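You operate a simulated robot arm through the tools that you are given. There is no shell and no other tool. Be economical: measure what you need, move in short steps, check, and stop when the job is done.

You run a simulated robot arm. Do the job below in one go: nothing can be reset, and whatever is moved stays where it is left.

## Task
Turn the refund count knob to 1. Turn the repair count knob to 2. Set the centre bin divider to 22 cm. Take the cage card marked "valley" from the steel table top and leave it on the labelling table top. Set the left bin divider to 22 cm. Lift the waste bin lid open. Any order will do.
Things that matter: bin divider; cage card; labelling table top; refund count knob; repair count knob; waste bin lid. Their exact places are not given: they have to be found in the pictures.

It is judged by the outcome, as a careful person would: the job done as asked, and still so three seconds after it is handed in. It fails if anything else is knocked over, pushed out of place, dropped, spilled or broken. Lids that push on must go on centred and level and be pressed home; caps that screw on are set level and turned clockwise until they are tight.

## Robot
A 7-joint arm with a two-finger gripper on a trunk, on a base that drives. Base frame: it is fixed to the floor where the robot stands at the start and does not move with it; the origin is under the middle of the robot, x ahead of it, y to its left, z up. Lengths are in m, angles in rad, forces in N, time in s.
With the tool pointing down near the work surface it reaches from about 0.3 to 0.8 m from the robot's upright axis, wherever it stands. Its first joint turns from -2.897 to 2.897 rad. Places, roughly: bin divider [1.1, 0, 0.4]; cage card [-3.75, 4.25, 0.75]; labelling table top [-4.7, 3.3, 0.9]; refund count knob [0.4, -0.3, 0.8]; repair count knob [0.7, 0, 0.8]; waste bin lid [-6.2, 2.2, 0.7]. Payload 2.45 kg.
The tool frame sits at the grasp point between the pads (the TCP): z along the fingers, y along the line on which they close. The tips reach 0.027 m beyond it. The gripper opens to 0.08 m. The gripper's body begins 0.054 m behind the TCP.
Orientation is told as [roll, pitch, yaw] about the base's x, y, z axes, in that order, counted from this pose: with the fingers straight down and closing along the base's y, the tool's x points along the base's -x, its y along +y and its z along -z.

## Interface
- The arm moves only by the tool drive_tool. Its argument "deltas" is a list of rows, each a list of 3 entries, a list of its own where there are three numbers: the finger opening in mm, from 0 to 80, then the shift along the base's x, y, z in mm, then the turn, a rotation vector about the base's x, y, z in rad. In form: [[hand, [tx, ty, tz], [ax, ay, az]], ...]. A call has 1 to 8 rows; each row is the pose to reach, as a shift and turn from the pose commanded when the call began. Each row takes 0.2 s and may step no farther than 0.05 m and 0.15 rad from the row before; otherwise, or with a gripper value out of range, the whole call is refused. Where a pose cannot be reached the arm comes as near as it can. A force on the tool above 40 N (or 10 N above the force at the start of the call, whichever is more), or a blocked arm, ends the call early, and 0.2 s more pass. Each finger travels about 0.153 m/s and halts on what it meets, pressing with about 29 N; the grip force reading is that of the motor and also rises with nothing between the fingers. The clock runs only during rows and for 0.2 s after the last one: add rows that repeat a pose to give the fingers time. It gives the time, the measured TCP pose, the force on the tool (base axes), the opening and the grip force at its end, in the units of the frame above (readings bear some noise), with the torque about the TCP (base axes, N m) and any sound that the robot's microphone picked up.
- Cameras (640 x 400 px; columns grow to the right, rows downward): "scene" is now at [0.055, 0.1301, 1.6166]; the picture's right is [-0.13, -0.99, 0.00], its down [-0.78, 0.10, -0.62] and it looks along [0.61, -0.08, -0.79] (base axes); focal length 293 px, centre (320, 200). "wrist" rides on the gripper at [0.063, 0.012, -0.079] in the tool frame; the picture's right is [-0.19, 0.98, 0.00], its down [-0.72, -0.14, -0.68] and it looks along [-0.67, -0.13, 0.73] (tool axes); focal length 226 px, centre (320, 200).
- capture(camera): a new picture of that camera. No time passes.
- raise_lower(by): slides the trunk up (or, below 0, down) by that many m; the arm and the scene camera ride with it, the base frame stays. It gives what a move gives, with no picture.
- base_move(legs): drives the robot by 1 to 6 legs, each [ahead, turn to the left] in m and rad, along the robot's own axes; the way and the turn of a leg run together, so that a leg with both is an arc; at most 1.5 m and 3.142 rad a leg. The arm and the cameras ride along, it lands a little off, and it stops where it bumps. It gives what a move gives.
- pan_tilt(pan, tilt): turns the head with the scene camera to pan (to the left, within 2.094 rad either way) and tilt (down, from -0.506 to 1.204), counted from straight ahead of the robot. It gives what a move gives.
- measure_at(camera, pixels): for up to 12 pixels [column, row] of the newest picture of that camera ("zoom" is the newest enlarged one), the place [x, y, z] in the base frame of the surface seen there, good to about 0.002 m. No time passes.
- close_up(camera, box): a new picture of the part [left, top, right, bottom] of that camera's present view, enlarged. No time passes.
- hand_in(): hands the job in; it is judged then, once.

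Work in short steps. Measure before you move; look again where a grasp or a placing could have gone wrong, and mend it. You have 110 turns and 82 pictures in all, those below and enlarged ones among them. Open the gripper and draw the arm clear of the work before you hand the job in, unless the task says otherwise; then end with one line.

The tools are called after "Call:" by a JSON object that holds its "op" and its "data". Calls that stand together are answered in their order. drive_tool: Moves the arm, as the interface text tells. Its arguments: {"type":"object","properties":{"deltas":{"type":"array"}},"required":["deltas"]} The other tools are called the same way: raise_lower (by) slides the trunk up or down; base_move (legs) drives the base; pan_tilt (pan, tilt) turns the head that bears the scene camera; capture (camera) takes a picture; measure_at (camera, pixels) gives the place of the surface under pixels of a picture; close_up (camera, box) takes an enlarged picture of a part of a camera's view; hand_in () hands the job in.

At the start:

```text
time_s: 0.0
tool_pos: [0.4848, 0.1683, 1.0787]
tool_rot: [0.0, 0.001, 0.0]
contact_force: [-1.1, -0.3, 0.7]
torque: [0.01, -0.01, -0.02]
gripper_width: 0.0799
grip_force: 0.1
trunk travel left (down, up): [-0.25, 0.29]
robot x, y, heading: [0.0036, -0.0024, 0.0]
head pan, tilt: [-0.131, 0.906]
```

scene: 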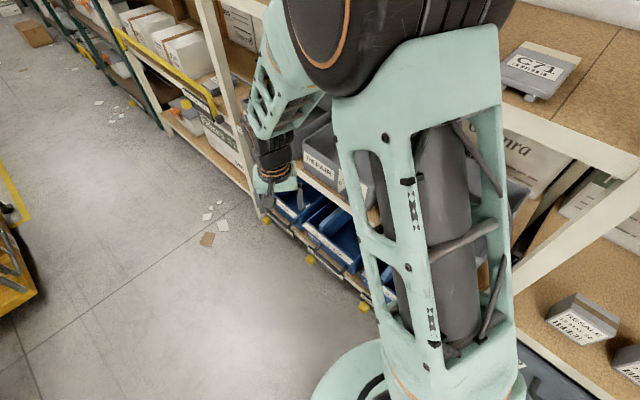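
wrist: 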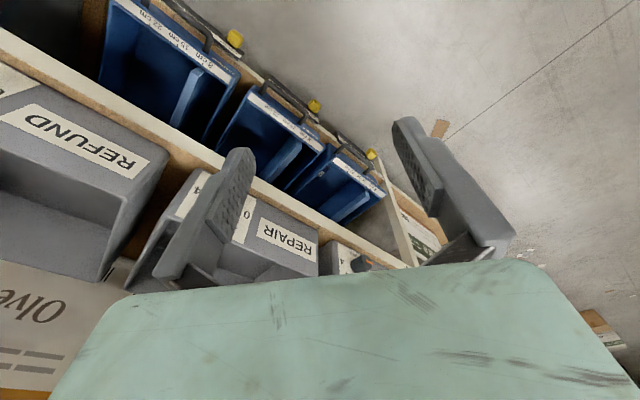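

The arm hides much of the shelf in the scene picture. I take closer views to see the bins and knobs.

Call:
{"op": "close_up", "data": {"camera": "wrist", "box": [0, 0, 420, 270]}}

Call:
{"op": "close_up", "data": {"camera": "scene", "box": [240, 100, 640, 350]}}

```text
1.48 times, centred on (210, 135) of wrist
```

zoom: 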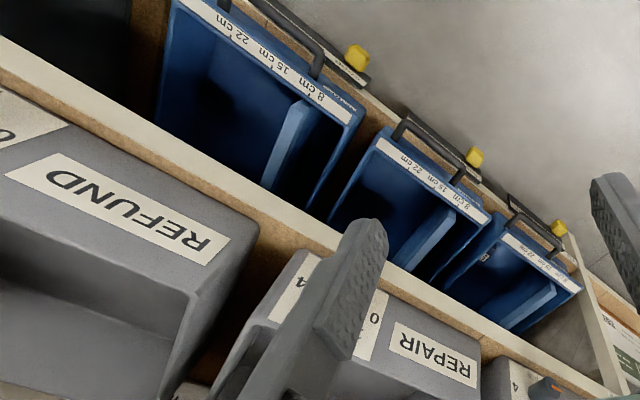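

```text
1.60 times, centred on (440, 225) of scene
```

zoom: 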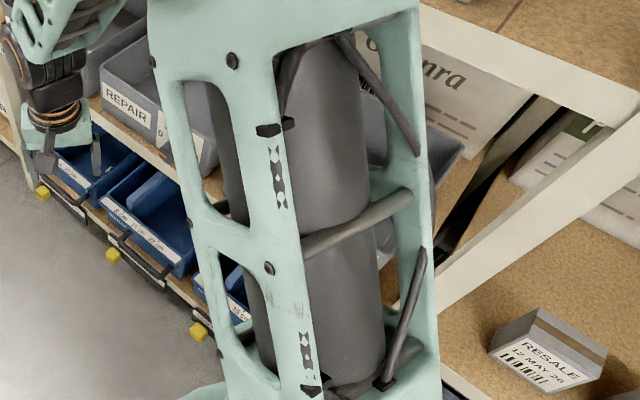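

The wrist picture shows three drawers/bins with scales (8, 15, 22 cm) and dial knobs on the grey bins. I measure labels, dividers and shelf edges in the wrist view.

Call:
{"op": "measure_at", "data": {"camera": "wrist", "pixels": [[155, 25], [215, 72], [190, 95], [290, 120], [287, 155], [360, 165], [340, 205], [75, 135], [290, 237], [247, 214], [355, 262], [10, 85]]}}

Call:
{"op": "close_up", "data": {"camera": "wrist", "box": [160, 160, 420, 290]}}

```text
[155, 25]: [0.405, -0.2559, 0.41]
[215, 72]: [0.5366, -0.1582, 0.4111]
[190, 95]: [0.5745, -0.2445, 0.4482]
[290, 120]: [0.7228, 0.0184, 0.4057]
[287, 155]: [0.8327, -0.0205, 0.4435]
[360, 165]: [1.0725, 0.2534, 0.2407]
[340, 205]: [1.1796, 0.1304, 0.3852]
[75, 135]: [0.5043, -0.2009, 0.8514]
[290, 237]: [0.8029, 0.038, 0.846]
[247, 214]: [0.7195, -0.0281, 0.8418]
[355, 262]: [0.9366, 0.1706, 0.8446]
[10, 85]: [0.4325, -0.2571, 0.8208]
```

```text
2.46 times, centred on (290, 225) of wrist
```

zoom: 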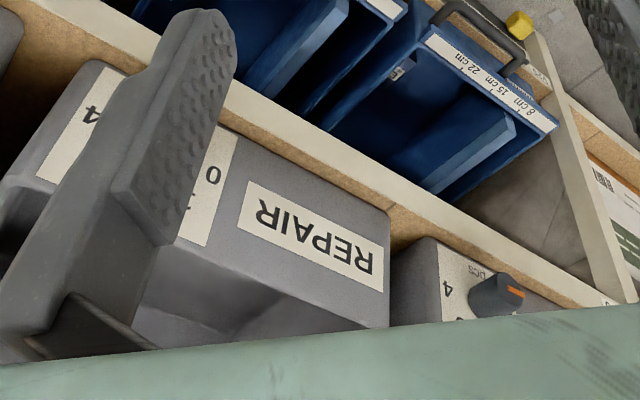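

I check the shelf geometry in the scene view (upper deck, uprights) before turning the robot to face the shelf.

Call:
{"op": "measure_at", "data": {"camera": "scene", "pixels": [[600, 160], [520, 105], [605, 200], [540, 265], [325, 170], [300, 155], [260, 215], [235, 100], [350, 265], [290, 235], [560, 120], [310, 262]]}}

Call:
{"op": "pan_tilt", "data": {"pan": -1.0, "tilt": 0.7}}

Call:
{"op": "capture", "data": {"camera": "scene"}}

```text
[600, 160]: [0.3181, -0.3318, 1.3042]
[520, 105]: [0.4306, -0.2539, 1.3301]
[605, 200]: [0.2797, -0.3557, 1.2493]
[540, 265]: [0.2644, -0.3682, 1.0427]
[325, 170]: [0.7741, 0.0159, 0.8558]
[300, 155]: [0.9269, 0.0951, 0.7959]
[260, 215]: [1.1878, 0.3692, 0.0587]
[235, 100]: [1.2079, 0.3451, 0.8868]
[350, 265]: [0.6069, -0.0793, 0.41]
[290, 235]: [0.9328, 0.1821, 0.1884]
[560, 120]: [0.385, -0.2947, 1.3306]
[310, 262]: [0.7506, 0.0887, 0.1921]
```

```text
time_s: 1.2
tool_pos: [0.4828, 0.1686, 1.0768]
tool_rot: [0.001, -0.001, 0.0]
contact_force: [0.4, 0.2, 0.3]
torque: [0.02, -0.01, -0.01]
gripper_width: 0.0803
grip_force: 0.0
trunk travel left (down, up): [-0.25, 0.29]
robot x, y, heading: [-0.0019, 0.0017, 0.001]
head pan, tilt: [-1.0, 0.7]
```

```text
76 pictures are left
```

scene: 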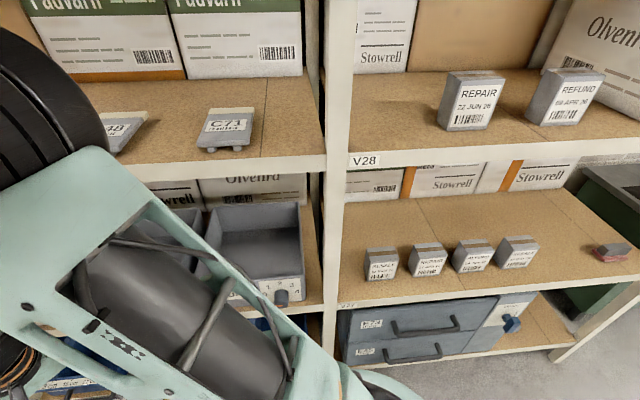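

The shelf front runs along about (0.77, 0.64) and I stand 0.46 m from it. I drive to a spot facing the drawers with about 0.65 m of clearance.

Call:
{"op": "base_move", "data": {"legs": [[0, 1.047], [0.585, 0], [0, -1.92]]}}

Call:
{"op": "pan_tilt", "data": {"pan": 0.0, "tilt": 0.8}}

Call:
{"op": "capture", "data": {"camera": "scene"}}

Call:
{"op": "capture", "data": {"camera": "wrist"}}

```text
time_s: 12.1
tool_pos: [0.7322, 0.2616, 1.0772]
tool_rot: [0.0, -0.001, -0.874]
contact_force: [0.4, -0.9, -0.8]
torque: [0.02, 0.0, 0.03]
gripper_width: 0.0801
grip_force: 0.0
trunk travel left (down, up): [-0.25, 0.29]
robot x, y, heading: [0.2936, 0.5235, -0.87]
head pan, tilt: [-1.0, 0.7]
```

```text
time_s: 13.4
tool_pos: [0.7322, 0.2604, 1.0776]
tool_rot: [-0.001, -0.001, -0.872]
contact_force: [-1.3, 0.7, 0.0]
torque: [-0.03, -0.02, -0.01]
gripper_width: 0.0801
grip_force: 0.0
trunk travel left (down, up): [-0.25, 0.29]
robot x, y, heading: [0.2947, 0.5246, -0.87]
head pan, tilt: [0.0, 0.799]
```

```text
75 pictures are left
```

scene: 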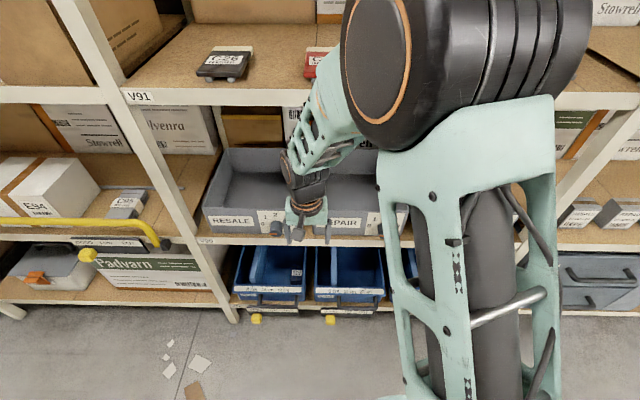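

```text
74 pictures are left
```

wrist: 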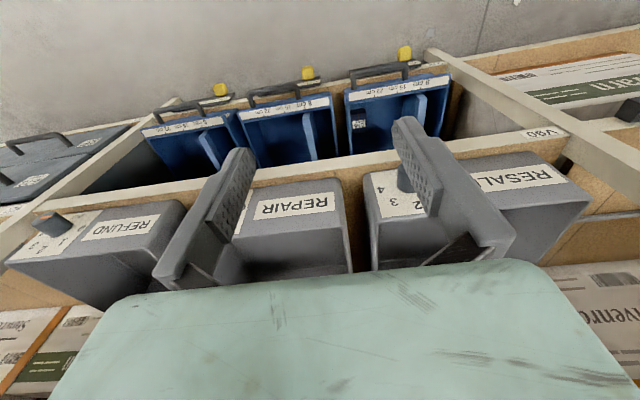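

Facing the shelf now: trays RESALE/REPAIR/REFUND with dials and three blue bins under them. I enlarge bins, dials and the covered middle.

Call:
{"op": "close_up", "data": {"camera": "wrist", "box": [120, 60, 460, 180]}}

Call:
{"op": "close_up", "data": {"camera": "scene", "box": [190, 190, 420, 334]}}

Call:
{"op": "close_up", "data": {"camera": "wrist", "box": [0, 160, 260, 290]}}

Call:
{"op": "measure_at", "data": {"camera": "wrist", "pixels": [[360, 97], [440, 82], [422, 100], [418, 130], [250, 113], [322, 101], [306, 118], [312, 152], [230, 192], [405, 195], [45, 225], [255, 170]]}}

```text
1.88 times, centred on (290, 120) of wrist
```

zoom: 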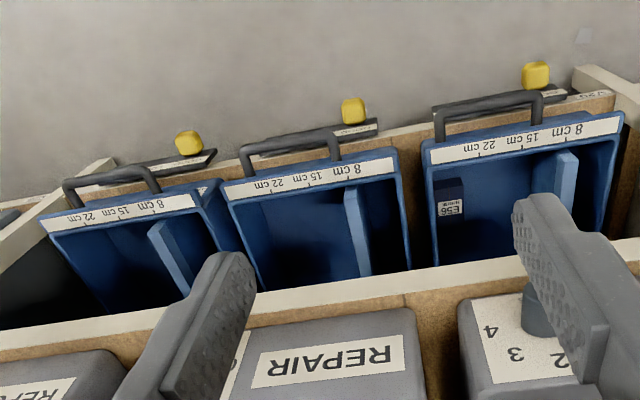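

```text
2.78 times, centred on (305, 262) of scene
```

zoom: 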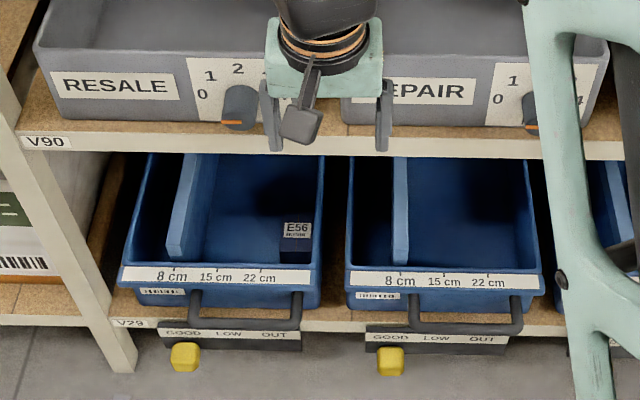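

```text
2.46 times, centred on (130, 225) of wrist
```

zoom: 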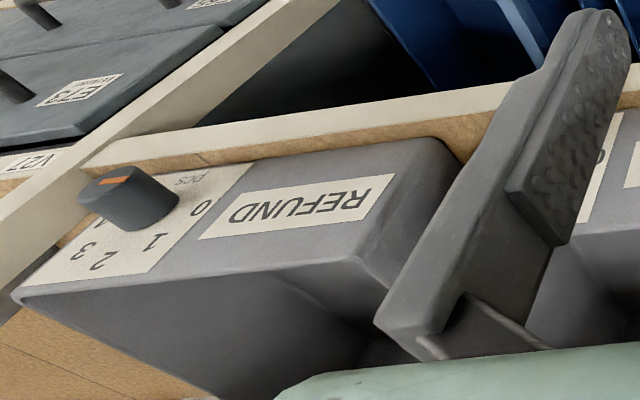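

```text
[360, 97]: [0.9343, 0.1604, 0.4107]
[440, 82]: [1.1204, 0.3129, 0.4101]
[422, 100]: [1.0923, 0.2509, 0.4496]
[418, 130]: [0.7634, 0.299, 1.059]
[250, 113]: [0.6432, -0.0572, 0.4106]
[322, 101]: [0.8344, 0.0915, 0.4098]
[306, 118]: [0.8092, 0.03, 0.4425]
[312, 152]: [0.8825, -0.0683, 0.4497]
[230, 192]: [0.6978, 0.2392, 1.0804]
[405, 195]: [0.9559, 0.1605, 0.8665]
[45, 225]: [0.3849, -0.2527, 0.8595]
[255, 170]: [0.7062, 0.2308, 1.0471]
```

Dividers stand at the 8 cm ticks with tops at z≈0.45. I zoom on the left and centre bins and measure ticks, dividers and the deck edge above.

Call:
{"op": "close_up", "data": {"camera": "wrist", "box": [230, 60, 460, 200]}}

Call:
{"op": "close_up", "data": {"camera": "scene", "box": [225, 225, 405, 335]}}

```text
2.78 times, centred on (345, 130) of wrist
```

zoom: 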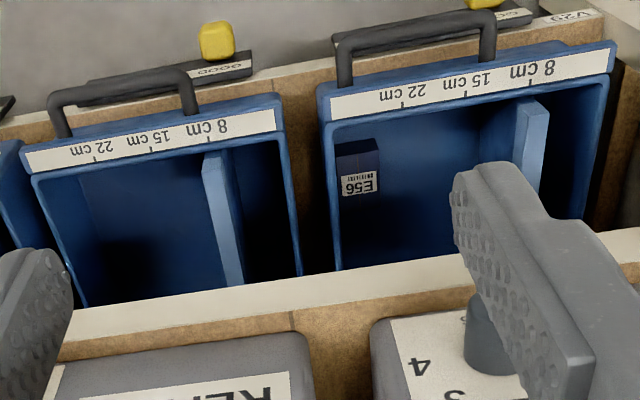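

```text
3.56 times, centred on (315, 280) of scene
```

zoom: 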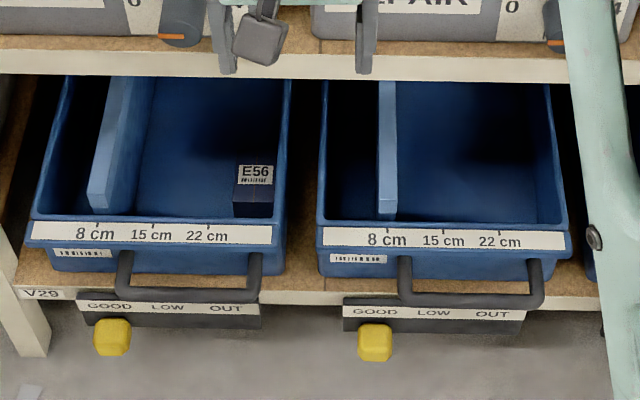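

Measuring ticks and divider edges in the scene zoom.

Call:
{"op": "measure_at", "data": {"camera": "zoom", "pixels": [[97, 223], [152, 226], [208, 228], [113, 130], [127, 130], [100, 188], [388, 230], [444, 232], [499, 234], [387, 130], [385, 185], [255, 200]]}}

Call:
{"op": "measure_at", "data": {"camera": "scene", "pixels": [[260, 242], [350, 242], [400, 244], [250, 232], [260, 221], [330, 225]]}}

```text
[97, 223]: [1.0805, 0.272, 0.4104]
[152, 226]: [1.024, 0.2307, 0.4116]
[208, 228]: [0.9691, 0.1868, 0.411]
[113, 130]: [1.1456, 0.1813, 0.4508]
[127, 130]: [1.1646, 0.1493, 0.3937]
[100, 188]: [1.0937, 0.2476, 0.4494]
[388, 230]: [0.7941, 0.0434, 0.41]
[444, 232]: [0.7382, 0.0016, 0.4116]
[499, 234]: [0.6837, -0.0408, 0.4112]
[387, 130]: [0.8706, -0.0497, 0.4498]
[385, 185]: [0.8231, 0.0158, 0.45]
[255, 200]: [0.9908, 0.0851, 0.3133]
```

```text
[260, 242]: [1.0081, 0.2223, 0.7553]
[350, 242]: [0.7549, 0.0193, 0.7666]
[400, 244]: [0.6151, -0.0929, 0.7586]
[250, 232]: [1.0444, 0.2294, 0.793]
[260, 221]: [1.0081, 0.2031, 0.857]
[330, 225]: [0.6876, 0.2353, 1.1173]
```

The refund and repair knobs are partly hidden, so I shift the arm 0.36 m to the right along the shelf front and look with the wrist camera.

Call:
{"op": "drive_tool", "data": {"deltas": [[80, [-35, -28, 0], [0, 0, 0]], [80, [-70, -56, 0], [0, 0, 0]], [80, [-105, -84, 0], [0, 0, 0]], [80, [-140, -112, 0], [0, 0, 0]], [80, [-175, -140, 0], [0, 0, 0]], [80, [-210, -168, 0], [0, 0, 0]], [80, [-245, -196, 0], [0, 0, 0]], [80, [-280, -224, 0], [0, 0, 0]]]}}

Call:
{"op": "capture", "data": {"camera": "wrist"}}

Call:
{"op": "capture", "data": {"camera": "scene"}}

```text
time_s: 15.2
tool_pos: [0.4527, 0.0385, 1.0771]
tool_rot: [0.0, 0.003, -0.872]
contact_force: [-0.4, -0.6, -0.2]
torque: [0.05, -0.01, -0.01]
gripper_width: 0.08
grip_force: 0.2
trunk travel left (down, up): [-0.25, 0.29]
robot x, y, heading: [0.2886, 0.5253, -0.874]
head pan, tilt: [0.0, 0.799]
```

```text
68 pictures are left
```

wrist: 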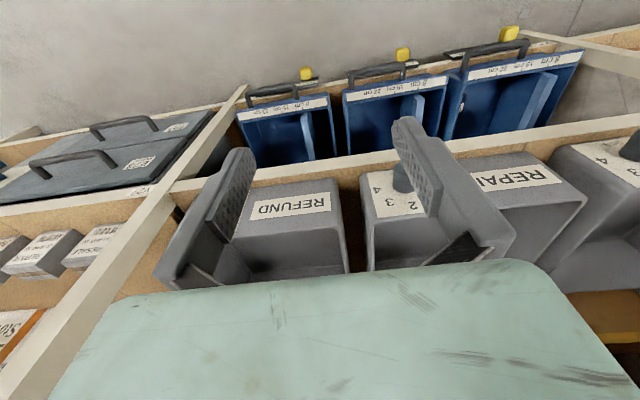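

```text
67 pictures are left
```

scene: 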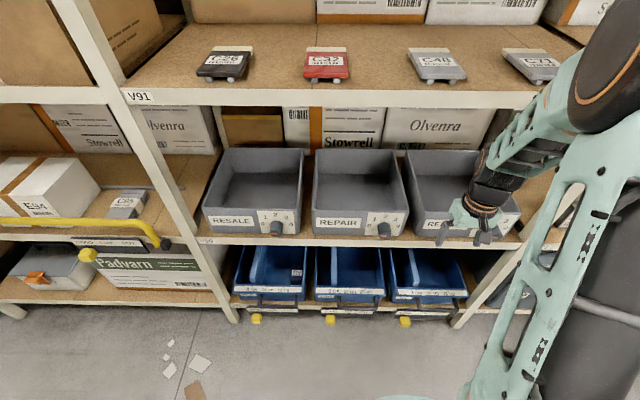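

Now the scene view is open: repair knob at about (384, 228), refund knob near (480, 238) behind the hand. I zoom in on both.

Call:
{"op": "close_up", "data": {"camera": "scene", "box": [350, 200, 430, 250]}}

Call:
{"op": "measure_at", "data": {"camera": "zoom", "pixels": [[270, 260], [250, 110], [400, 110], [180, 270], [270, 230], [240, 230], [310, 230], [275, 285], [430, 235]]}}

Call:
{"op": "close_up", "data": {"camera": "scene", "box": [435, 195, 535, 257]}}

```text
8.00 times, centred on (390, 225) of scene
```

zoom: 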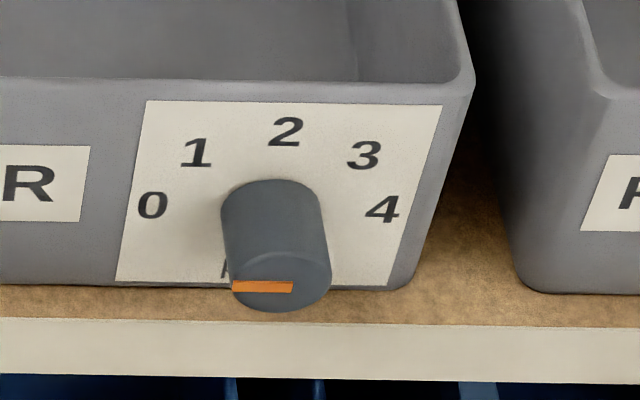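

```text
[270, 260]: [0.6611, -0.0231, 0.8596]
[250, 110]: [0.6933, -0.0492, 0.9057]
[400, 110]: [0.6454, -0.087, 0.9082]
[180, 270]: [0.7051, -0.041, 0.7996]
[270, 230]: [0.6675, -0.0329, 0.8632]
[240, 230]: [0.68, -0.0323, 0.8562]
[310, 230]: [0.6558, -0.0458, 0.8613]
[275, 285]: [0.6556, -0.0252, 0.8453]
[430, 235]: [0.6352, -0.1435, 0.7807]
```

```text
6.40 times, centred on (485, 226) of scene
```

zoom: 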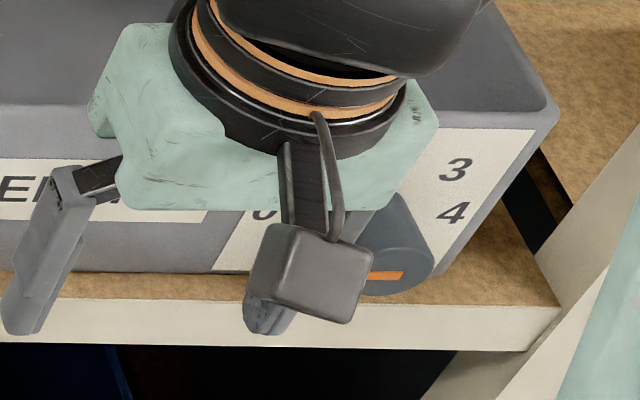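

Repair knob is a ~40 mm cylinder, 40 mm long, its orange mark pointing left (0). I measure the dial digits to get the scale angles, and the refund counterparts.

Call:
{"op": "measure_at", "data": {"camera": "scene", "pixels": [[369, 225.6], [374.5, 219], [385.7, 216.4], [395.5, 219.4], [397.7, 226], [385, 235], [506, 221.4], [506, 228], [496.5, 236], [503, 235], [491, 238]]}}

Call:
{"op": "drive_tool", "data": {"deltas": [[80, [0, 0, 0], [0, 0, 0]], [80, [35, 28, 0], [0, 0, 0]], [80, [70, 56, 0], [0, 0, 0]], [80, [105, 84, 0], [0, 0, 0]]]}}

Call:
{"op": "close_up", "data": {"camera": "scene", "box": [435, 195, 535, 257]}}

```text
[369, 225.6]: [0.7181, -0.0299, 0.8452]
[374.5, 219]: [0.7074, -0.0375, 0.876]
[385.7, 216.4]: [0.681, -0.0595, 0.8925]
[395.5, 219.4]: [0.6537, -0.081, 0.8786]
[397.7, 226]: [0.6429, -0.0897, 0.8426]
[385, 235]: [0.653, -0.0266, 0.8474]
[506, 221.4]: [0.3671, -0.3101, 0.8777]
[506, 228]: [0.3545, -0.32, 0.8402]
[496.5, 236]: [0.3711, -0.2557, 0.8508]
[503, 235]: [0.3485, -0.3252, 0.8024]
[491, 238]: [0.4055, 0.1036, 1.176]
```

```text
time_s: 16.2
tool_pos: [0.5581, 0.1208, 1.0742]
tool_rot: [-0.001, 0.0, -0.875]
contact_force: [0.1, 0.2, 0.5]
torque: [-0.01, 0.02, 0.03]
gripper_width: 0.0802
grip_force: 0.1
trunk travel left (down, up): [-0.25, 0.29]
robot x, y, heading: [0.2938, 0.5261, -0.876]
head pan, tilt: [0.0, 0.799]
```

```text
6.40 times, centred on (485, 226) of scene
```

zoom: 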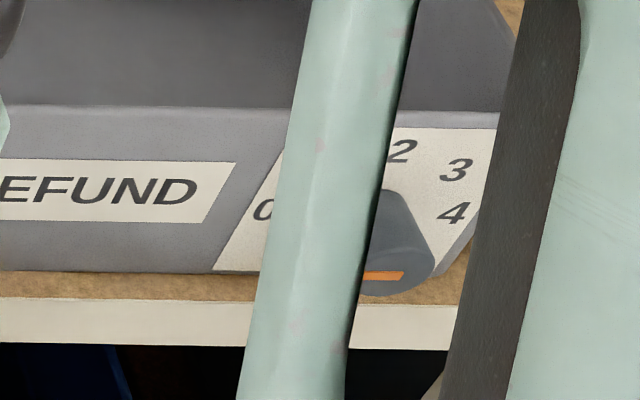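

Both dials run from 0 (left, −90°) to 4 (right, +90°) in 45° steps; both knobs point at 0. Knob axis for repair is at shelf coordinate l≈0.4975, z≈0.844. I pitch the tool to horizontal toward the shelf in steps.

Call:
{"op": "drive_tool", "data": {"deltas": [[80, [4.6, -9, -22], [-0.1086, -0.0884, -0.028]], [80, [9.2, -18, -45], [-0.2172, -0.1768, -0.028]], [80, [13.9, -27, -67], [-0.3258, -0.2652, -0.028]], [80, [18.5, -36, -90], [-0.4344, -0.3536, -0.027]], [80, [23, -45, -112], [-0.543, -0.442, -0.027]], [80, [27.7, -54, -135], [-0.6516, -0.5304, -0.026]], [80, [32.4, -63, -157], [-0.7602, -0.6188, -0.026]], [80, [37, -72, -180], [-0.8688, -0.7072, -0.025]]]}}

```text
time_s: 18.0
tool_pos: [0.5945, 0.05, 0.8962]
tool_rot: [0.001, -1.122, -0.9]
contact_force: [0.2, -0.2, 0.1]
torque: [0.0, 0.0, 0.04]
gripper_width: 0.0799
grip_force: 0.0
trunk travel left (down, up): [-0.25, 0.29]
robot x, y, heading: [0.2917, 0.5243, -0.872]
head pan, tilt: [0.0, 0.799]
```

Pitch −1.12 reached cleanly. I finish the pitch to −1.571 and descend to z 0.844.

Call:
{"op": "drive_tool", "data": {"deltas": [[80, [0, 0, -17], [-0.1178, -0.0929, 0]], [80, [0, 0, -35], [-0.2356, -0.1857, 0]], [80, [0, 0, -52], [-0.3526, -0.278, 0]], [80, [0, 0, -52], [-0.3526, -0.278, 0]]]}}

Call:
{"op": "close_up", "data": {"camera": "scene", "box": [300, 150, 540, 300]}}

```text
time_s: 19.0
tool_pos: [0.5934, 0.0507, 0.844]
tool_rot: [-1.425, -1.569, 0.523]
contact_force: [-1.1, -0.2, -0.5]
torque: [-0.02, -0.01, 0.01]
gripper_width: 0.0799
grip_force: 0.0
trunk travel left (down, up): [-0.25, 0.29]
robot x, y, heading: [0.2884, 0.5243, -0.875]
head pan, tilt: [0.0, 0.799]
```

```text
2.67 times, centred on (420, 225) of scene
```

zoom: 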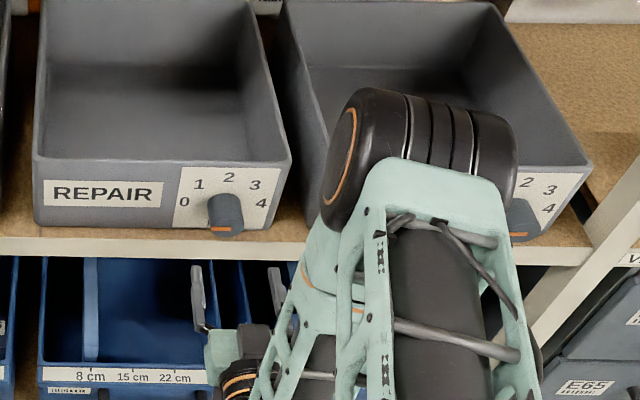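

Tool is horizontal and on the axis (f=0.328, l=0.497). I roll −45° and advance onto the repair knob.

Call:
{"op": "drive_tool", "data": {"deltas": [[80, [0, 0, 0], [-0.0811, 0.1029, 0]], [80, [0, 0, 0], [-0.1622, 0.2058, 0]], [80, [0, 0, 0], [-0.2433, 0.3087, 0]], [80, [0, 0, 0], [-0.3244, 0.4116, 0]], [80, [0, 0, 0], [-0.4055, 0.5145, 0]], [80, [15, -20, 0], [-0.4862, 0.6168, 0]], [80, [40, -51, 0], [-0.4862, 0.6168, 0]], [80, [65, -82, 0], [-0.4862, 0.6168, 0]]]}}

Call:
{"op": "close_up", "data": {"camera": "scene", "box": [320, 170, 480, 270]}}

```text
time_s: 20.8
tool_pos: [0.6575, -0.0306, 0.8441]
tool_rot: [-1.566, -0.784, 0.665]
contact_force: [-1.6, 6.0, 0.2]
torque: [0.14, 0.04, 0.34]
gripper_width: 0.0782
grip_force: 0.1
trunk travel left (down, up): [-0.25, 0.29]
robot x, y, heading: [0.288, 0.5264, -0.868]
head pan, tilt: [0.0, 0.799]
```

```text
4.00 times, centred on (400, 220) of scene
```

zoom: 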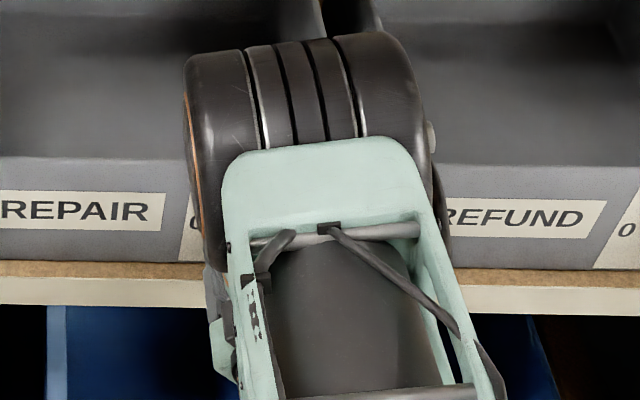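

A light 6 N contact shows near the deck edge. I back off 6 mm and close on the knob.

Call:
{"op": "drive_tool", "data": {"deltas": [[78, [-4, 5, 0], [0, 0, 0]], [60, [-4, 5, 0], [0, 0, 0]], [30, [-4, 5, 0], [0, 0, 0]], [30, [-4, 5, 0], [0, 0, 0]], [30, [-4, 5, 0], [0, 0, 0]]]}}

```text
time_s: 22.0
tool_pos: [0.6554, -0.0263, 0.844]
tool_rot: [-1.566, -0.783, 0.666]
contact_force: [7.0, -1.1, -7.2]
torque: [0.12, 0.07, 0.38]
gripper_width: 0.041
grip_force: 44.5
trunk travel left (down, up): [-0.25, 0.29]
robot x, y, heading: [0.2901, 0.5242, -0.873]
head pan, tilt: [0.0, 0.799]
```

Gripped at 41 mm. I turn clockwise 90° (first 8 rows).

Call:
{"op": "drive_tool", "data": {"deltas": [[30, [0, 0, 0], [0.0884, -0.1121, 0]], [30, [0, 0, 0], [0.1768, -0.2242, 0]], [30, [0, 0, 0], [0.2652, -0.3363, 0]], [30, [0, 0, 0], [0.3536, -0.4484, 0]], [30, [0, 0, 0], [0.442, -0.5605, 0]], [30, [0, 0, 0], [0.5304, -0.6726, 0]], [30, [0, 0, 0], [0.6188, -0.7847, 0]], [30, [0, 0, 0], [0.7072, -0.8968, 0]]]}}

Call:
{"op": "drive_tool", "data": {"deltas": [[30, [0, 0, 0], [0.0884, -0.1121, 0]], [30, [0, 0, 0], [0.1768, -0.2242, 0]], [30, [0, 0, 0], [0.2652, -0.3363, 0]], [30, [0, 0, 0], [0.2652, -0.3363, 0]]]}}

```text
time_s: 23.8
tool_pos: [0.6535, -0.0285, 0.8439]
tool_rot: [1.561, -1.215, -2.463]
contact_force: [-10.8, 14.7, -10.6]
torque: [1.04, 0.86, 0.69]
gripper_width: 0.0409
grip_force: 45.0
trunk travel left (down, up): [-0.25, 0.29]
robot x, y, heading: [0.2926, 0.5204, -0.875]
head pan, tilt: [0.0, 0.799]
```

```text
time_s: 24.8
tool_pos: [0.6541, -0.0287, 0.8448]
tool_rot: [1.566, -0.785, -2.468]
contact_force: [-19.3, 16.7, -19.1]
torque: [0.77, 0.64, 0.47]
gripper_width: 0.0406
grip_force: 44.9
trunk travel left (down, up): [-0.25, 0.29]
robot x, y, heading: [0.2918, 0.5231, -0.872]
head pan, tilt: [0.0, 0.799]
```

The tool has turned 90°. I open, back off and check the mark.

Call:
{"op": "drive_tool", "data": {"deltas": [[60, [0, 0, 0], [0, 0, 0]], [70, [0, 0, 0], [0, 0, 0]], [70, [-20, 26, 0], [0, 0, 0]], [70, [-45, 57, 0], [0, 0, 0]], [70, [-65, 82, 0], [0, 0, 0]]]}}

Call:
{"op": "close_up", "data": {"camera": "scene", "box": [350, 195, 446, 255]}}

```text
time_s: 26.0
tool_pos: [0.5894, 0.0553, 0.8443]
tool_rot: [1.572, -0.788, -2.472]
contact_force: [-0.2, -0.6, -0.3]
torque: [0.07, 0.02, 0.01]
gripper_width: 0.0699
grip_force: 0.1
trunk travel left (down, up): [-0.25, 0.29]
robot x, y, heading: [0.2903, 0.524, -0.874]
head pan, tilt: [0.0, 0.799]
```

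```text
6.67 times, centred on (398, 225) of scene
```

zoom: 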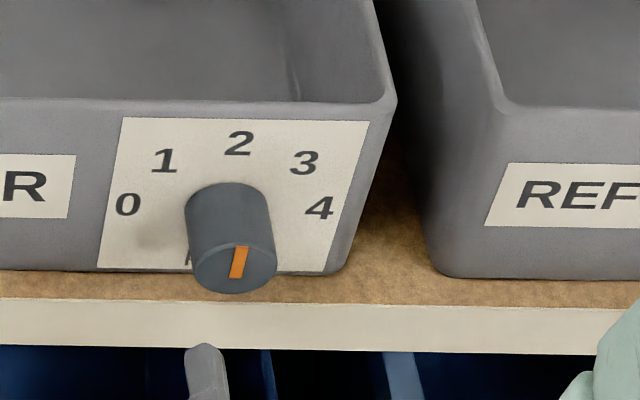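

Repair mark points at 2 (parallel to the dial's vertical). Next I slide right 0.368 m to the refund knob while rolling back to horizontal fingers.

Call:
{"op": "drive_tool", "data": {"deltas": [[70, [-35.6, -29, 0], [-0.0608, 0.0771, 0]], [70, [-71.2, -58, 0], [-0.1216, 0.1542, 0]], [70, [-107, -87.2, 0], [-0.1824, 0.2313, 0]], [70, [-142.5, -116.2, 0], [-0.2431, 0.3084, 0]], [70, [-178, -145.3, 0], [-0.3039, 0.3855, 0]], [70, [-213.7, -174.4, 0], [-0.3647, 0.4626, 0]], [70, [-249.4, -203.4, 0], [-0.4255, 0.5397, 0]], [70, [-285, -232.5, 0], [-0.4862, 0.6168, 0]]]}}

Call:
{"op": "close_up", "data": {"camera": "scene", "box": [400, 180, 560, 280]}}

```text
time_s: 27.8
tool_pos: [0.3032, -0.1807, 0.8453]
tool_rot: [-0.851, -1.567, -0.05]
contact_force: [-1.2, -0.2, 0.0]
torque: [-0.01, 0.01, 0.02]
gripper_width: 0.0701
grip_force: 0.0
trunk travel left (down, up): [-0.25, 0.29]
robot x, y, heading: [0.2949, 0.5247, -0.872]
head pan, tilt: [0.0, 0.799]
```

```text
4.00 times, centred on (480, 230) of scene
```

zoom: 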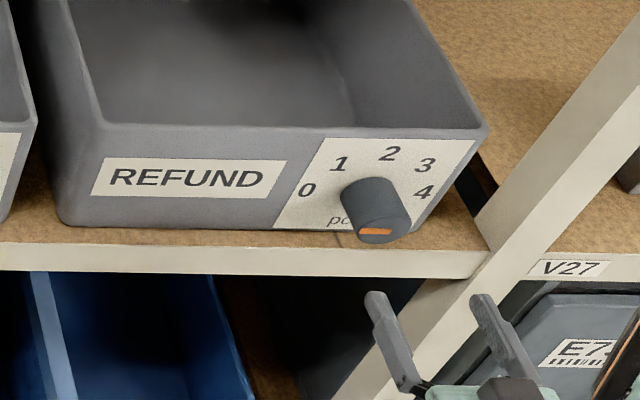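

Refund knob clearly points at 0. I check its axis by measuring the digits and face.

Call:
{"op": "measure_at", "data": {"camera": "zoom", "pixels": [[307, 190], [390, 153], [424, 192], [382, 229], [380, 195], [340, 163]]}}

```text
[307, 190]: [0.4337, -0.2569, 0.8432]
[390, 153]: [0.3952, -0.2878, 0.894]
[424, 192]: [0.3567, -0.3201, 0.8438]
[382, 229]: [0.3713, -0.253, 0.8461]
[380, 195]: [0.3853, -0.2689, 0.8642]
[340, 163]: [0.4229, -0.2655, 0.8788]
```

Axis is at l=0.132; I correct +6 mm, advance 0.1 m and close.

Call:
{"op": "drive_tool", "data": {"deltas": [[70, [4.6, 3.6, -1], [0, 0, 0]], [70, [30, -28, -1], [0, 0, 0]], [70, [50, -54, -1], [0, 0, 0]], [70, [65.9, -74, -1], [0, 0, 0]], [50, [65.9, -74, -1], [0, 0, 0]], [30, [65.9, -74, -1], [0, 0, 0]], [30, [65.9, -74, -1], [0, 0, 0]], [30, [65.9, -74, -1], [0, 0, 0]]]}}

```text
time_s: 29.6
tool_pos: [0.3685, -0.255, 0.8464]
tool_rot: [-1.006, -1.568, 0.102]
contact_force: [-8.9, -18.9, 3.0]
torque: [0.13, 0.21, -0.73]
gripper_width: 0.0411
grip_force: 44.6
trunk travel left (down, up): [-0.25, 0.29]
robot x, y, heading: [0.2953, 0.5259, -0.87]
head pan, tilt: [0.0, 0.799]
```

Gripped with an 18 N side load toward −l; I relieve 2 mm and turn clockwise 45°.

Call:
{"op": "drive_tool", "data": {"deltas": [[30, [-1.6, -1.3, 0], [0, 0, 0]], [30, [-1.6, -1.3, 0], [0.0811, -0.1029, 0]], [30, [-1.6, -1.3, 0], [0.1622, -0.2058, 0]], [30, [-1.6, -1.3, 0], [0.2433, -0.3087, 0]], [30, [-1.6, -1.3, 0], [0.3244, -0.4116, 0]], [30, [-1.6, -1.3, 0], [0.4055, -0.5145, 0]], [30, [-1.6, -1.3, 0], [0.4862, -0.6168, 0]], [30, [-1.6, -1.3, 0], [0.4862, -0.6168, 0]]]}}

Call:
{"op": "drive_tool", "data": {"deltas": [[60, [0, 0, 0], [0, 0, 0]], [66, [0, 0, 0], [0, 0, 0]], [66, [-20, 26, 0], [0, 0, 0]], [66, [-45, 57, 0], [0, 0, 0]], [66, [-65, 82, 0], [0, 0, 0]]]}}

Call:
{"op": "close_up", "data": {"camera": "scene", "box": [450, 195, 546, 255]}}

```text
time_s: 31.4
tool_pos: [0.3668, -0.255, 0.8438]
tool_rot: [1.57, -0.785, -2.475]
contact_force: [-12.7, -30.0, 9.6]
torque: [-0.43, -0.29, -0.72]
gripper_width: 0.0406
grip_force: 45.1
trunk travel left (down, up): [-0.25, 0.29]
robot x, y, heading: [0.2928, 0.5246, -0.874]
head pan, tilt: [0.0, 0.799]
```

```text
time_s: 32.6
tool_pos: [0.3029, -0.1732, 0.8468]
tool_rot: [1.571, -0.787, -2.47]
contact_force: [-0.3, -0.8, 0.3]
torque: [0.0, 0.01, 0.01]
gripper_width: 0.0661
grip_force: 0.0
trunk travel left (down, up): [-0.25, 0.29]
robot x, y, heading: [0.2913, 0.5238, -0.871]
head pan, tilt: [0.0, 0.799]
```

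```text
6.67 times, centred on (498, 225) of scene
```

zoom: 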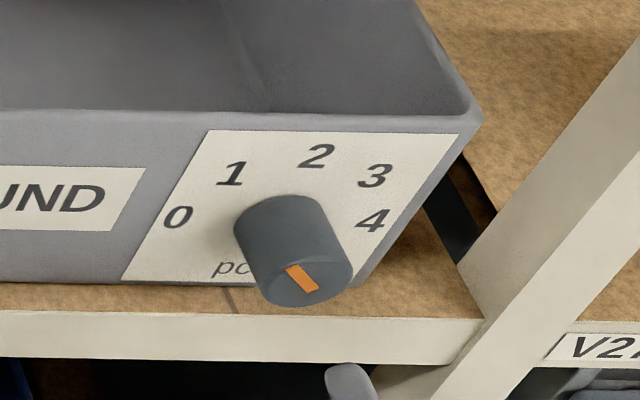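

Refund mark points at 1. Now I retract: roll back to level fingers and move left and back away from the shelf.

Call:
{"op": "drive_tool", "data": {"deltas": [[70, [25, 28, 0], [-0.0608, 0.0771, 0]], [70, [51, 56, 0], [-0.1216, 0.1542, 0]], [70, [76, 84, 0], [-0.1824, 0.2313, 0]], [70, [102, 112, 0], [-0.2431, 0.3084, 0]], [70, [128, 140, 0], [-0.3039, 0.3855, 0]], [70, [153, 168, 0], [-0.3647, 0.4626, 0]], [70, [179, 196, 0], [-0.4255, 0.5397, 0]], [70, [204, 225, 0], [-0.4862, 0.6168, 0]]]}}

Call:
{"op": "drive_tool", "data": {"deltas": [[70, [12, 18, 0], [0.1029, 0.0811, 0]], [70, [24, 36, 0], [0.2058, 0.1622, 0]], [70, [36, 54, 0], [0.3087, 0.2433, 0]], [70, [48, 72, 0], [0.4116, 0.3244, 0]], [70, [60, 90, 0], [0.5145, 0.4055, 0]], [70, [63, 104, 0], [0.6168, 0.4862, 0]]]}}

```text
time_s: 34.4
tool_pos: [0.5063, 0.0536, 0.8444]
tool_rot: [-1.052, -1.568, 0.148]
contact_force: [-0.3, -0.3, 0.4]
torque: [0.02, 0.0, 0.0]
gripper_width: 0.0699
grip_force: 0.0
trunk travel left (down, up): [-0.25, 0.29]
robot x, y, heading: [0.2922, 0.5225, -0.867]
head pan, tilt: [0.0, 0.799]
```

```text
time_s: 35.8
tool_pos: [0.5718, 0.1568, 0.8434]
tool_rot: [-0.001, -0.779, -0.901]
contact_force: [1.0, 0.3, 0.9]
torque: [0.01, -0.01, -0.02]
gripper_width: 0.07
grip_force: 0.1
trunk travel left (down, up): [-0.25, 0.29]
robot x, y, heading: [0.2949, 0.5234, -0.872]
head pan, tilt: [0.0, 0.799]
```

Tool is retracted. I move the base 0.25 m to the left along the shelf and face it squarely.

Call:
{"op": "base_move", "data": {"legs": [[0, 1.51], [0.25, 0], [0, -1.541]]}}

Call:
{"op": "raise_lower", "data": {"by": -0.2}}

Call:
{"op": "capture", "data": {"camera": "scene"}}

Call:
{"op": "capture", "data": {"camera": "wrist"}}

```text
time_s: 45.2
tool_pos: [0.7651, 0.3024, 0.8444]
tool_rot: [0.0, -0.785, -0.92]
contact_force: [0.4, -0.6, 0.3]
torque: [0.02, 0.0, 0.02]
gripper_width: 0.0702
grip_force: 0.1
trunk travel left (down, up): [-0.25, 0.29]
robot x, y, heading: [0.4913, 0.6719, -0.894]
head pan, tilt: [0.0, 0.799]
```

```text
time_s: 47.4
tool_pos: [0.7649, 0.3015, 0.6436]
tool_rot: [-0.001, -0.784, -0.921]
contact_force: [-0.3, -0.3, -0.1]
torque: [-0.02, -0.03, -0.01]
gripper_width: 0.0701
grip_force: 0.0
trunk travel left (down, up): [-0.05, 0.49]
robot x, y, heading: [0.4966, 0.6745, -0.893]
head pan, tilt: [0.0, 0.799]
```

```text
58 pictures are left
```

scene: 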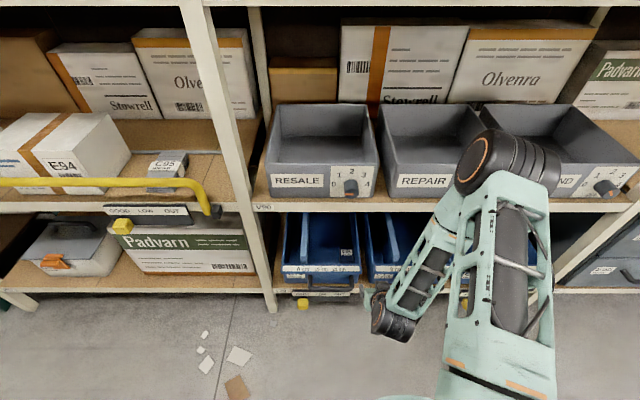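

```text
57 pictures are left
```

wrist: 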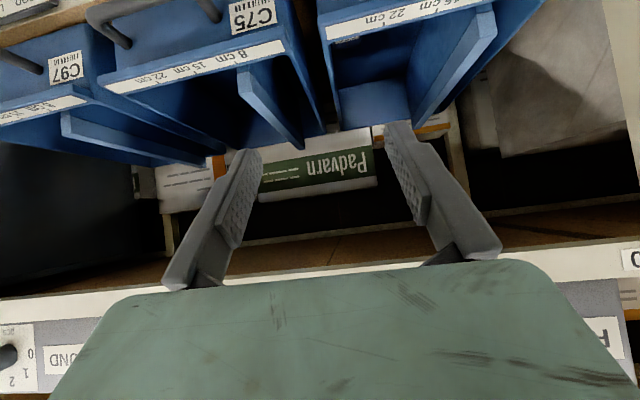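

I zoom in from the wrist to measure divider top edges precisely for both bins.

Call:
{"op": "close_up", "data": {"camera": "wrist", "box": [60, 0, 540, 180]}}

Call:
{"op": "close_up", "data": {"camera": "scene", "box": [265, 205, 425, 305]}}

```text
1.33 times, centred on (300, 90) of wrist
```

zoom: 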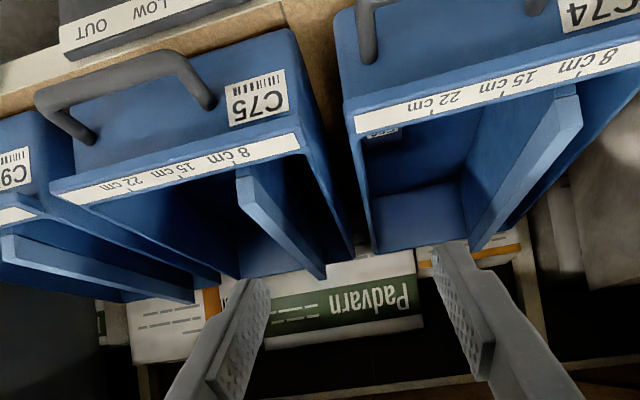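

```text
4.00 times, centred on (345, 255) of scene
```

zoom: 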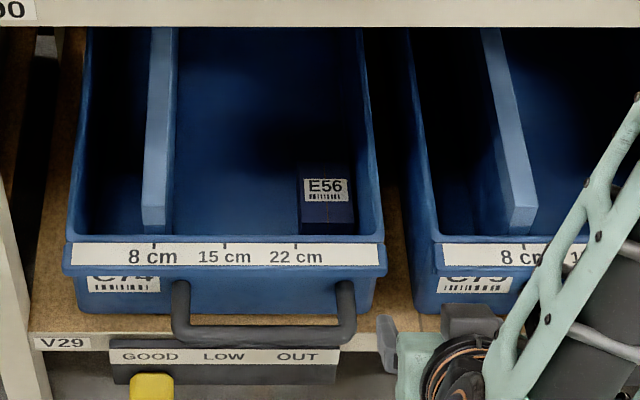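

Measure the divider edges and the E56 box's left side (to be sure the divider won't push it).

Call:
{"op": "measure_at", "data": {"camera": "zoom", "pixels": [[147, 190], [155, 190], [164, 190], [155, 100], [154, 245], [296, 245], [303, 205], [306, 220], [345, 190], [330, 197], [330, 210], [513, 190]]}}

```text
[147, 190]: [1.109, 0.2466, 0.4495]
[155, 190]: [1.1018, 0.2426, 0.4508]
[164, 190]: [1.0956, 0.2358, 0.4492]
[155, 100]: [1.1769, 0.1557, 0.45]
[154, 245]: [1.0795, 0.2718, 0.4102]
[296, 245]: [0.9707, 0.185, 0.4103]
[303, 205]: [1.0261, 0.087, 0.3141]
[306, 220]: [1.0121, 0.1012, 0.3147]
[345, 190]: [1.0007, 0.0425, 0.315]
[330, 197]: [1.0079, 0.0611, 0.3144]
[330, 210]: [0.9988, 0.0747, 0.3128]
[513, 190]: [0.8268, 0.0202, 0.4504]
```

Divider centre is at the 8 cm tick (l=1.0155), 22 cm tick at l=0.877; the E56 box's left side at 0.859 leaves 8 mm. I move above-front of the left divider with 50 mm opening.

Call:
{"op": "drive_tool", "data": {"deltas": [[60, [35, 1.6, -10], [0, 0, 0.018]], [50, [70, 3.3, -21], [0, 0, 0.018]], [50, [105, 5, -31], [0, 0, 0.018]], [50, [140, 6.6, -42], [0, 0, 0.018]], [50, [175, 8.2, -52], [0, 0, 0.018]], [50, [210, 10, -63], [0, 0, 0.018]], [50, [245, 11.6, -73], [0, 0, 0.018]], [50, [280, 13.2, -84], [0, 0, 0.018]]]}}

Call:
{"op": "capture", "data": {"camera": "wrist"}}

Call:
{"op": "capture", "data": {"camera": "scene"}}

```text
time_s: 49.2
tool_pos: [1.0448, 0.3143, 0.5601]
tool_rot: [0.002, -0.783, -0.902]
contact_force: [0.4, 0.5, -0.2]
torque: [0.01, 0.01, 0.02]
gripper_width: 0.0501
grip_force: 0.0
trunk travel left (down, up): [-0.05, 0.49]
robot x, y, heading: [0.4894, 0.6743, -0.895]
head pan, tilt: [0.0, 0.799]
```

```text
54 pictures are left
```

wrist: 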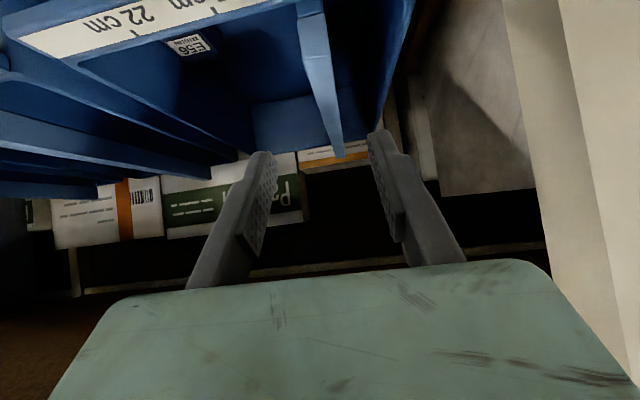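

```text
53 pictures are left
```

scene: 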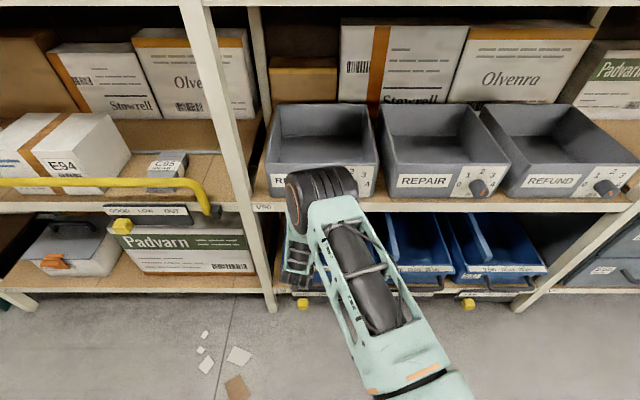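

Tool is on line (f=0.400, l=1.015). I check the clearance of the wrist link near the deck before entering.

Call:
{"op": "measure_at", "data": {"camera": "scene", "pixels": [[325, 175], [345, 185], [300, 185], [295, 230], [298, 265], [330, 205]]}}

```text
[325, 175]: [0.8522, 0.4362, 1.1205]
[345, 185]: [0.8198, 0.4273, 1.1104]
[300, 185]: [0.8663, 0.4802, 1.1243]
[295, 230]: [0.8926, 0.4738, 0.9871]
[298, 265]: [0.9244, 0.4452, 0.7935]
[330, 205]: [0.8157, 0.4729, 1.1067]
```

Links are at f≈0.2, well clear. I go in along the tool axis and close on the divider.

Call:
{"op": "drive_tool", "data": {"deltas": [[50, [18, -22.6, -29], [0, 0, 0]], [50, [36, -45, -58], [0, 0, 0]], [50, [54, -68, -88], [0, 0, 0]], [50, [71, -90, -117], [0, 0, 0]], [30, [71, -90, -117], [0, 0, 0]], [10, [71, -90, -117], [0, 0, 0]], [10, [71, -90, -117], [0, 0, 0]]]}}

Call:
{"op": "capture", "data": {"camera": "wrist"}}

```text
time_s: 50.8
tool_pos: [1.1163, 0.225, 0.4425]
tool_rot: [-0.003, -0.784, -0.9]
contact_force: [2.1, -1.1, -0.9]
torque: [0.39, -0.48, 1.44]
gripper_width: 0.0235
grip_force: 45.2
trunk travel left (down, up): [-0.05, 0.49]
robot x, y, heading: [0.4935, 0.6759, -0.891]
head pan, tilt: [0.0, 0.799]
```

```text
52 pictures are left
```

wrist: 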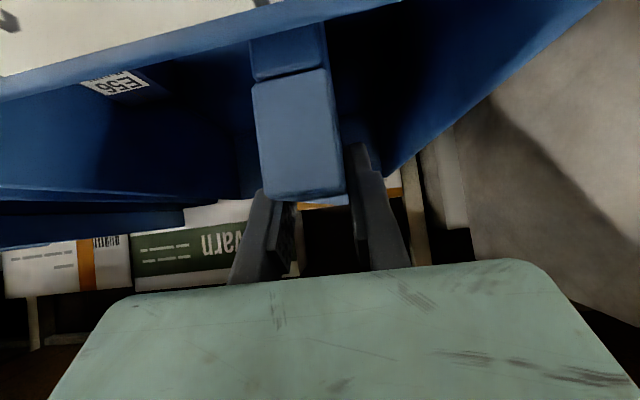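

Gripped (23.5 mm) at l=1.016. I slide it right by 139 mm to the 22 cm tick.

Call:
{"op": "drive_tool", "data": {"deltas": [[10, [-15.6, -12.3, 0], [0, 0, 0]], [10, [-31.2, -24.6, 0], [0, 0, 0]], [10, [-46.8, -36.9, 0], [0, 0, 0]], [10, [-62.4, -49.2, 0], [0, 0, 0]], [10, [-78, -61.5, 0], [0, 0, 0]], [10, [-93.6, -73.8, 0], [0, 0, 0]], [10, [-109.2, -86.1, 0], [0, 0, 0]], [10, [-109.2, -86.1, 0], [0, 0, 0]]]}}

Call:
{"op": "capture", "data": {"camera": "wrist"}}

```text
time_s: 52.6
tool_pos: [1.007, 0.1397, 0.4428]
tool_rot: [0.001, -0.78, -0.901]
contact_force: [2.4, -4.9, -13.5]
torque: [0.08, -0.87, 1.18]
gripper_width: 0.0235
grip_force: 45.4
trunk travel left (down, up): [-0.05, 0.49]
robot x, y, heading: [0.4952, 0.6765, -0.893]
head pan, tilt: [0.0, 0.799]
```

```text
51 pictures are left
```

wrist: 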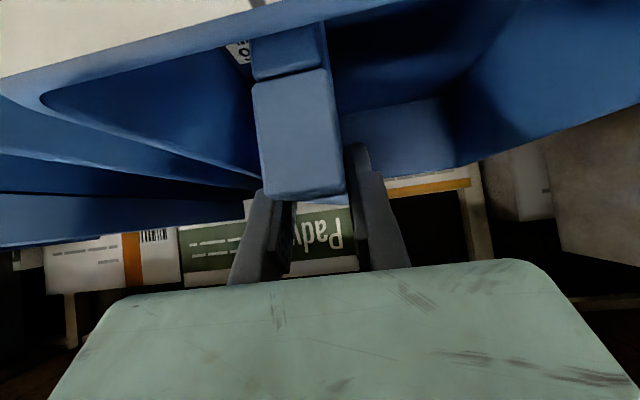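

Divider is at l=0.877. I release and withdraw back along the tool axis.

Call:
{"op": "drive_tool", "data": {"deltas": [[46, [0, 0, 0], [0, 0, 0]], [50, [0, 0, 0], [0, 0, 0]], [50, [-18, 22.6, 29], [0, 0, 0]], [50, [-36, 45, 58], [0, 0, 0]], [50, [-54, 68, 88], [0, 0, 0]], [50, [-71, 90, 117], [0, 0, 0]], [50, [-85, 108, 140], [0, 0, 0]]]}}

Call:
{"op": "capture", "data": {"camera": "wrist"}}

Call:
{"op": "close_up", "data": {"camera": "scene", "box": [265, 205, 425, 305]}}

```text
time_s: 54.2
tool_pos: [0.9209, 0.2479, 0.5848]
tool_rot: [0.0, -0.783, -0.9]
contact_force: [-0.6, 0.6, 0.2]
torque: [-0.02, 0.01, 0.01]
gripper_width: 0.05
grip_force: 0.0
trunk travel left (down, up): [-0.05, 0.49]
robot x, y, heading: [0.4927, 0.6781, -0.891]
head pan, tilt: [0.0, 0.799]
```

```text
50 pictures are left
```

wrist: 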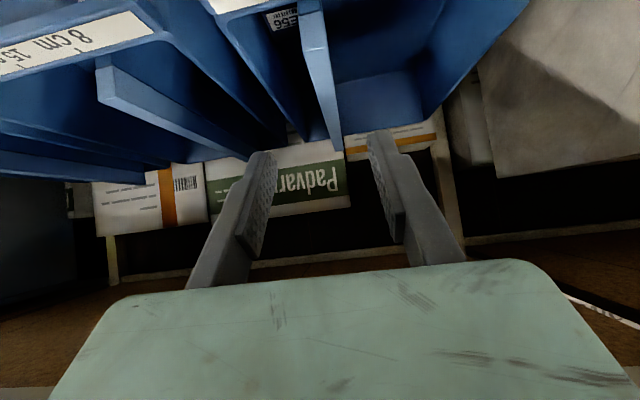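

```text
4.00 times, centred on (345, 255) of scene
```

zoom: 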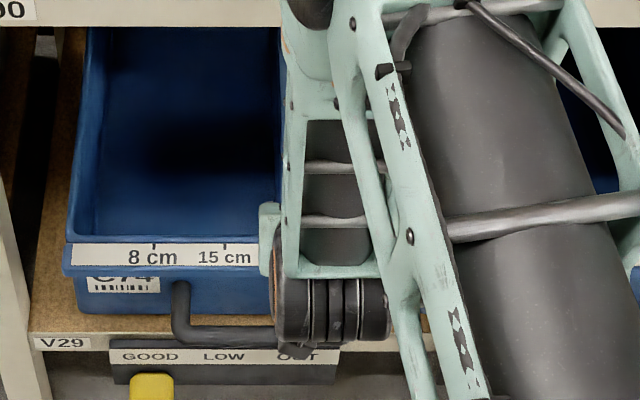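

Left bin released. I move over to the centre divider at l≈0.654.

Call:
{"op": "drive_tool", "data": {"deltas": [[50, [-32, -31.4, -5], [0, 0, 0]], [50, [-63.5, -62.8, -10], [0, 0, 0]], [50, [-95, -94, -15], [0, 0, 0]], [50, [-127, -125.6, -20], [0, 0, 0]], [50, [-158.8, -157, -25], [0, 0, 0]], [50, [-158.8, -157, -25], [0, 0, 0]]]}}

Call:
{"op": "capture", "data": {"camera": "wrist"}}

Call:
{"op": "close_up", "data": {"camera": "scene", "box": [265, 195, 465, 320]}}

```text
time_s: 55.6
tool_pos: [0.7623, 0.0905, 0.5583]
tool_rot: [0.001, -0.781, -0.904]
contact_force: [-0.4, -0.2, 1.1]
torque: [0.01, -0.03, -0.02]
gripper_width: 0.0499
grip_force: 0.0
trunk travel left (down, up): [-0.05, 0.49]
robot x, y, heading: [0.494, 0.6734, -0.894]
head pan, tilt: [0.0, 0.799]
```

```text
48 pictures are left
```

wrist: 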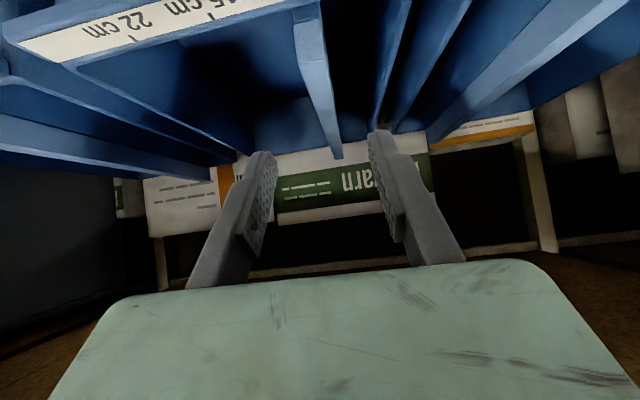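

```text
3.20 times, centred on (365, 258) of scene
```

zoom: 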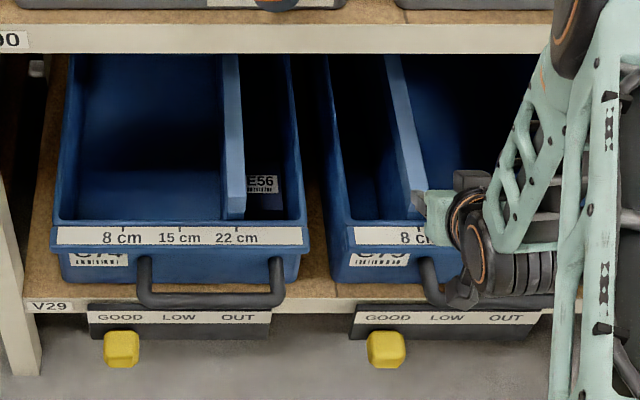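

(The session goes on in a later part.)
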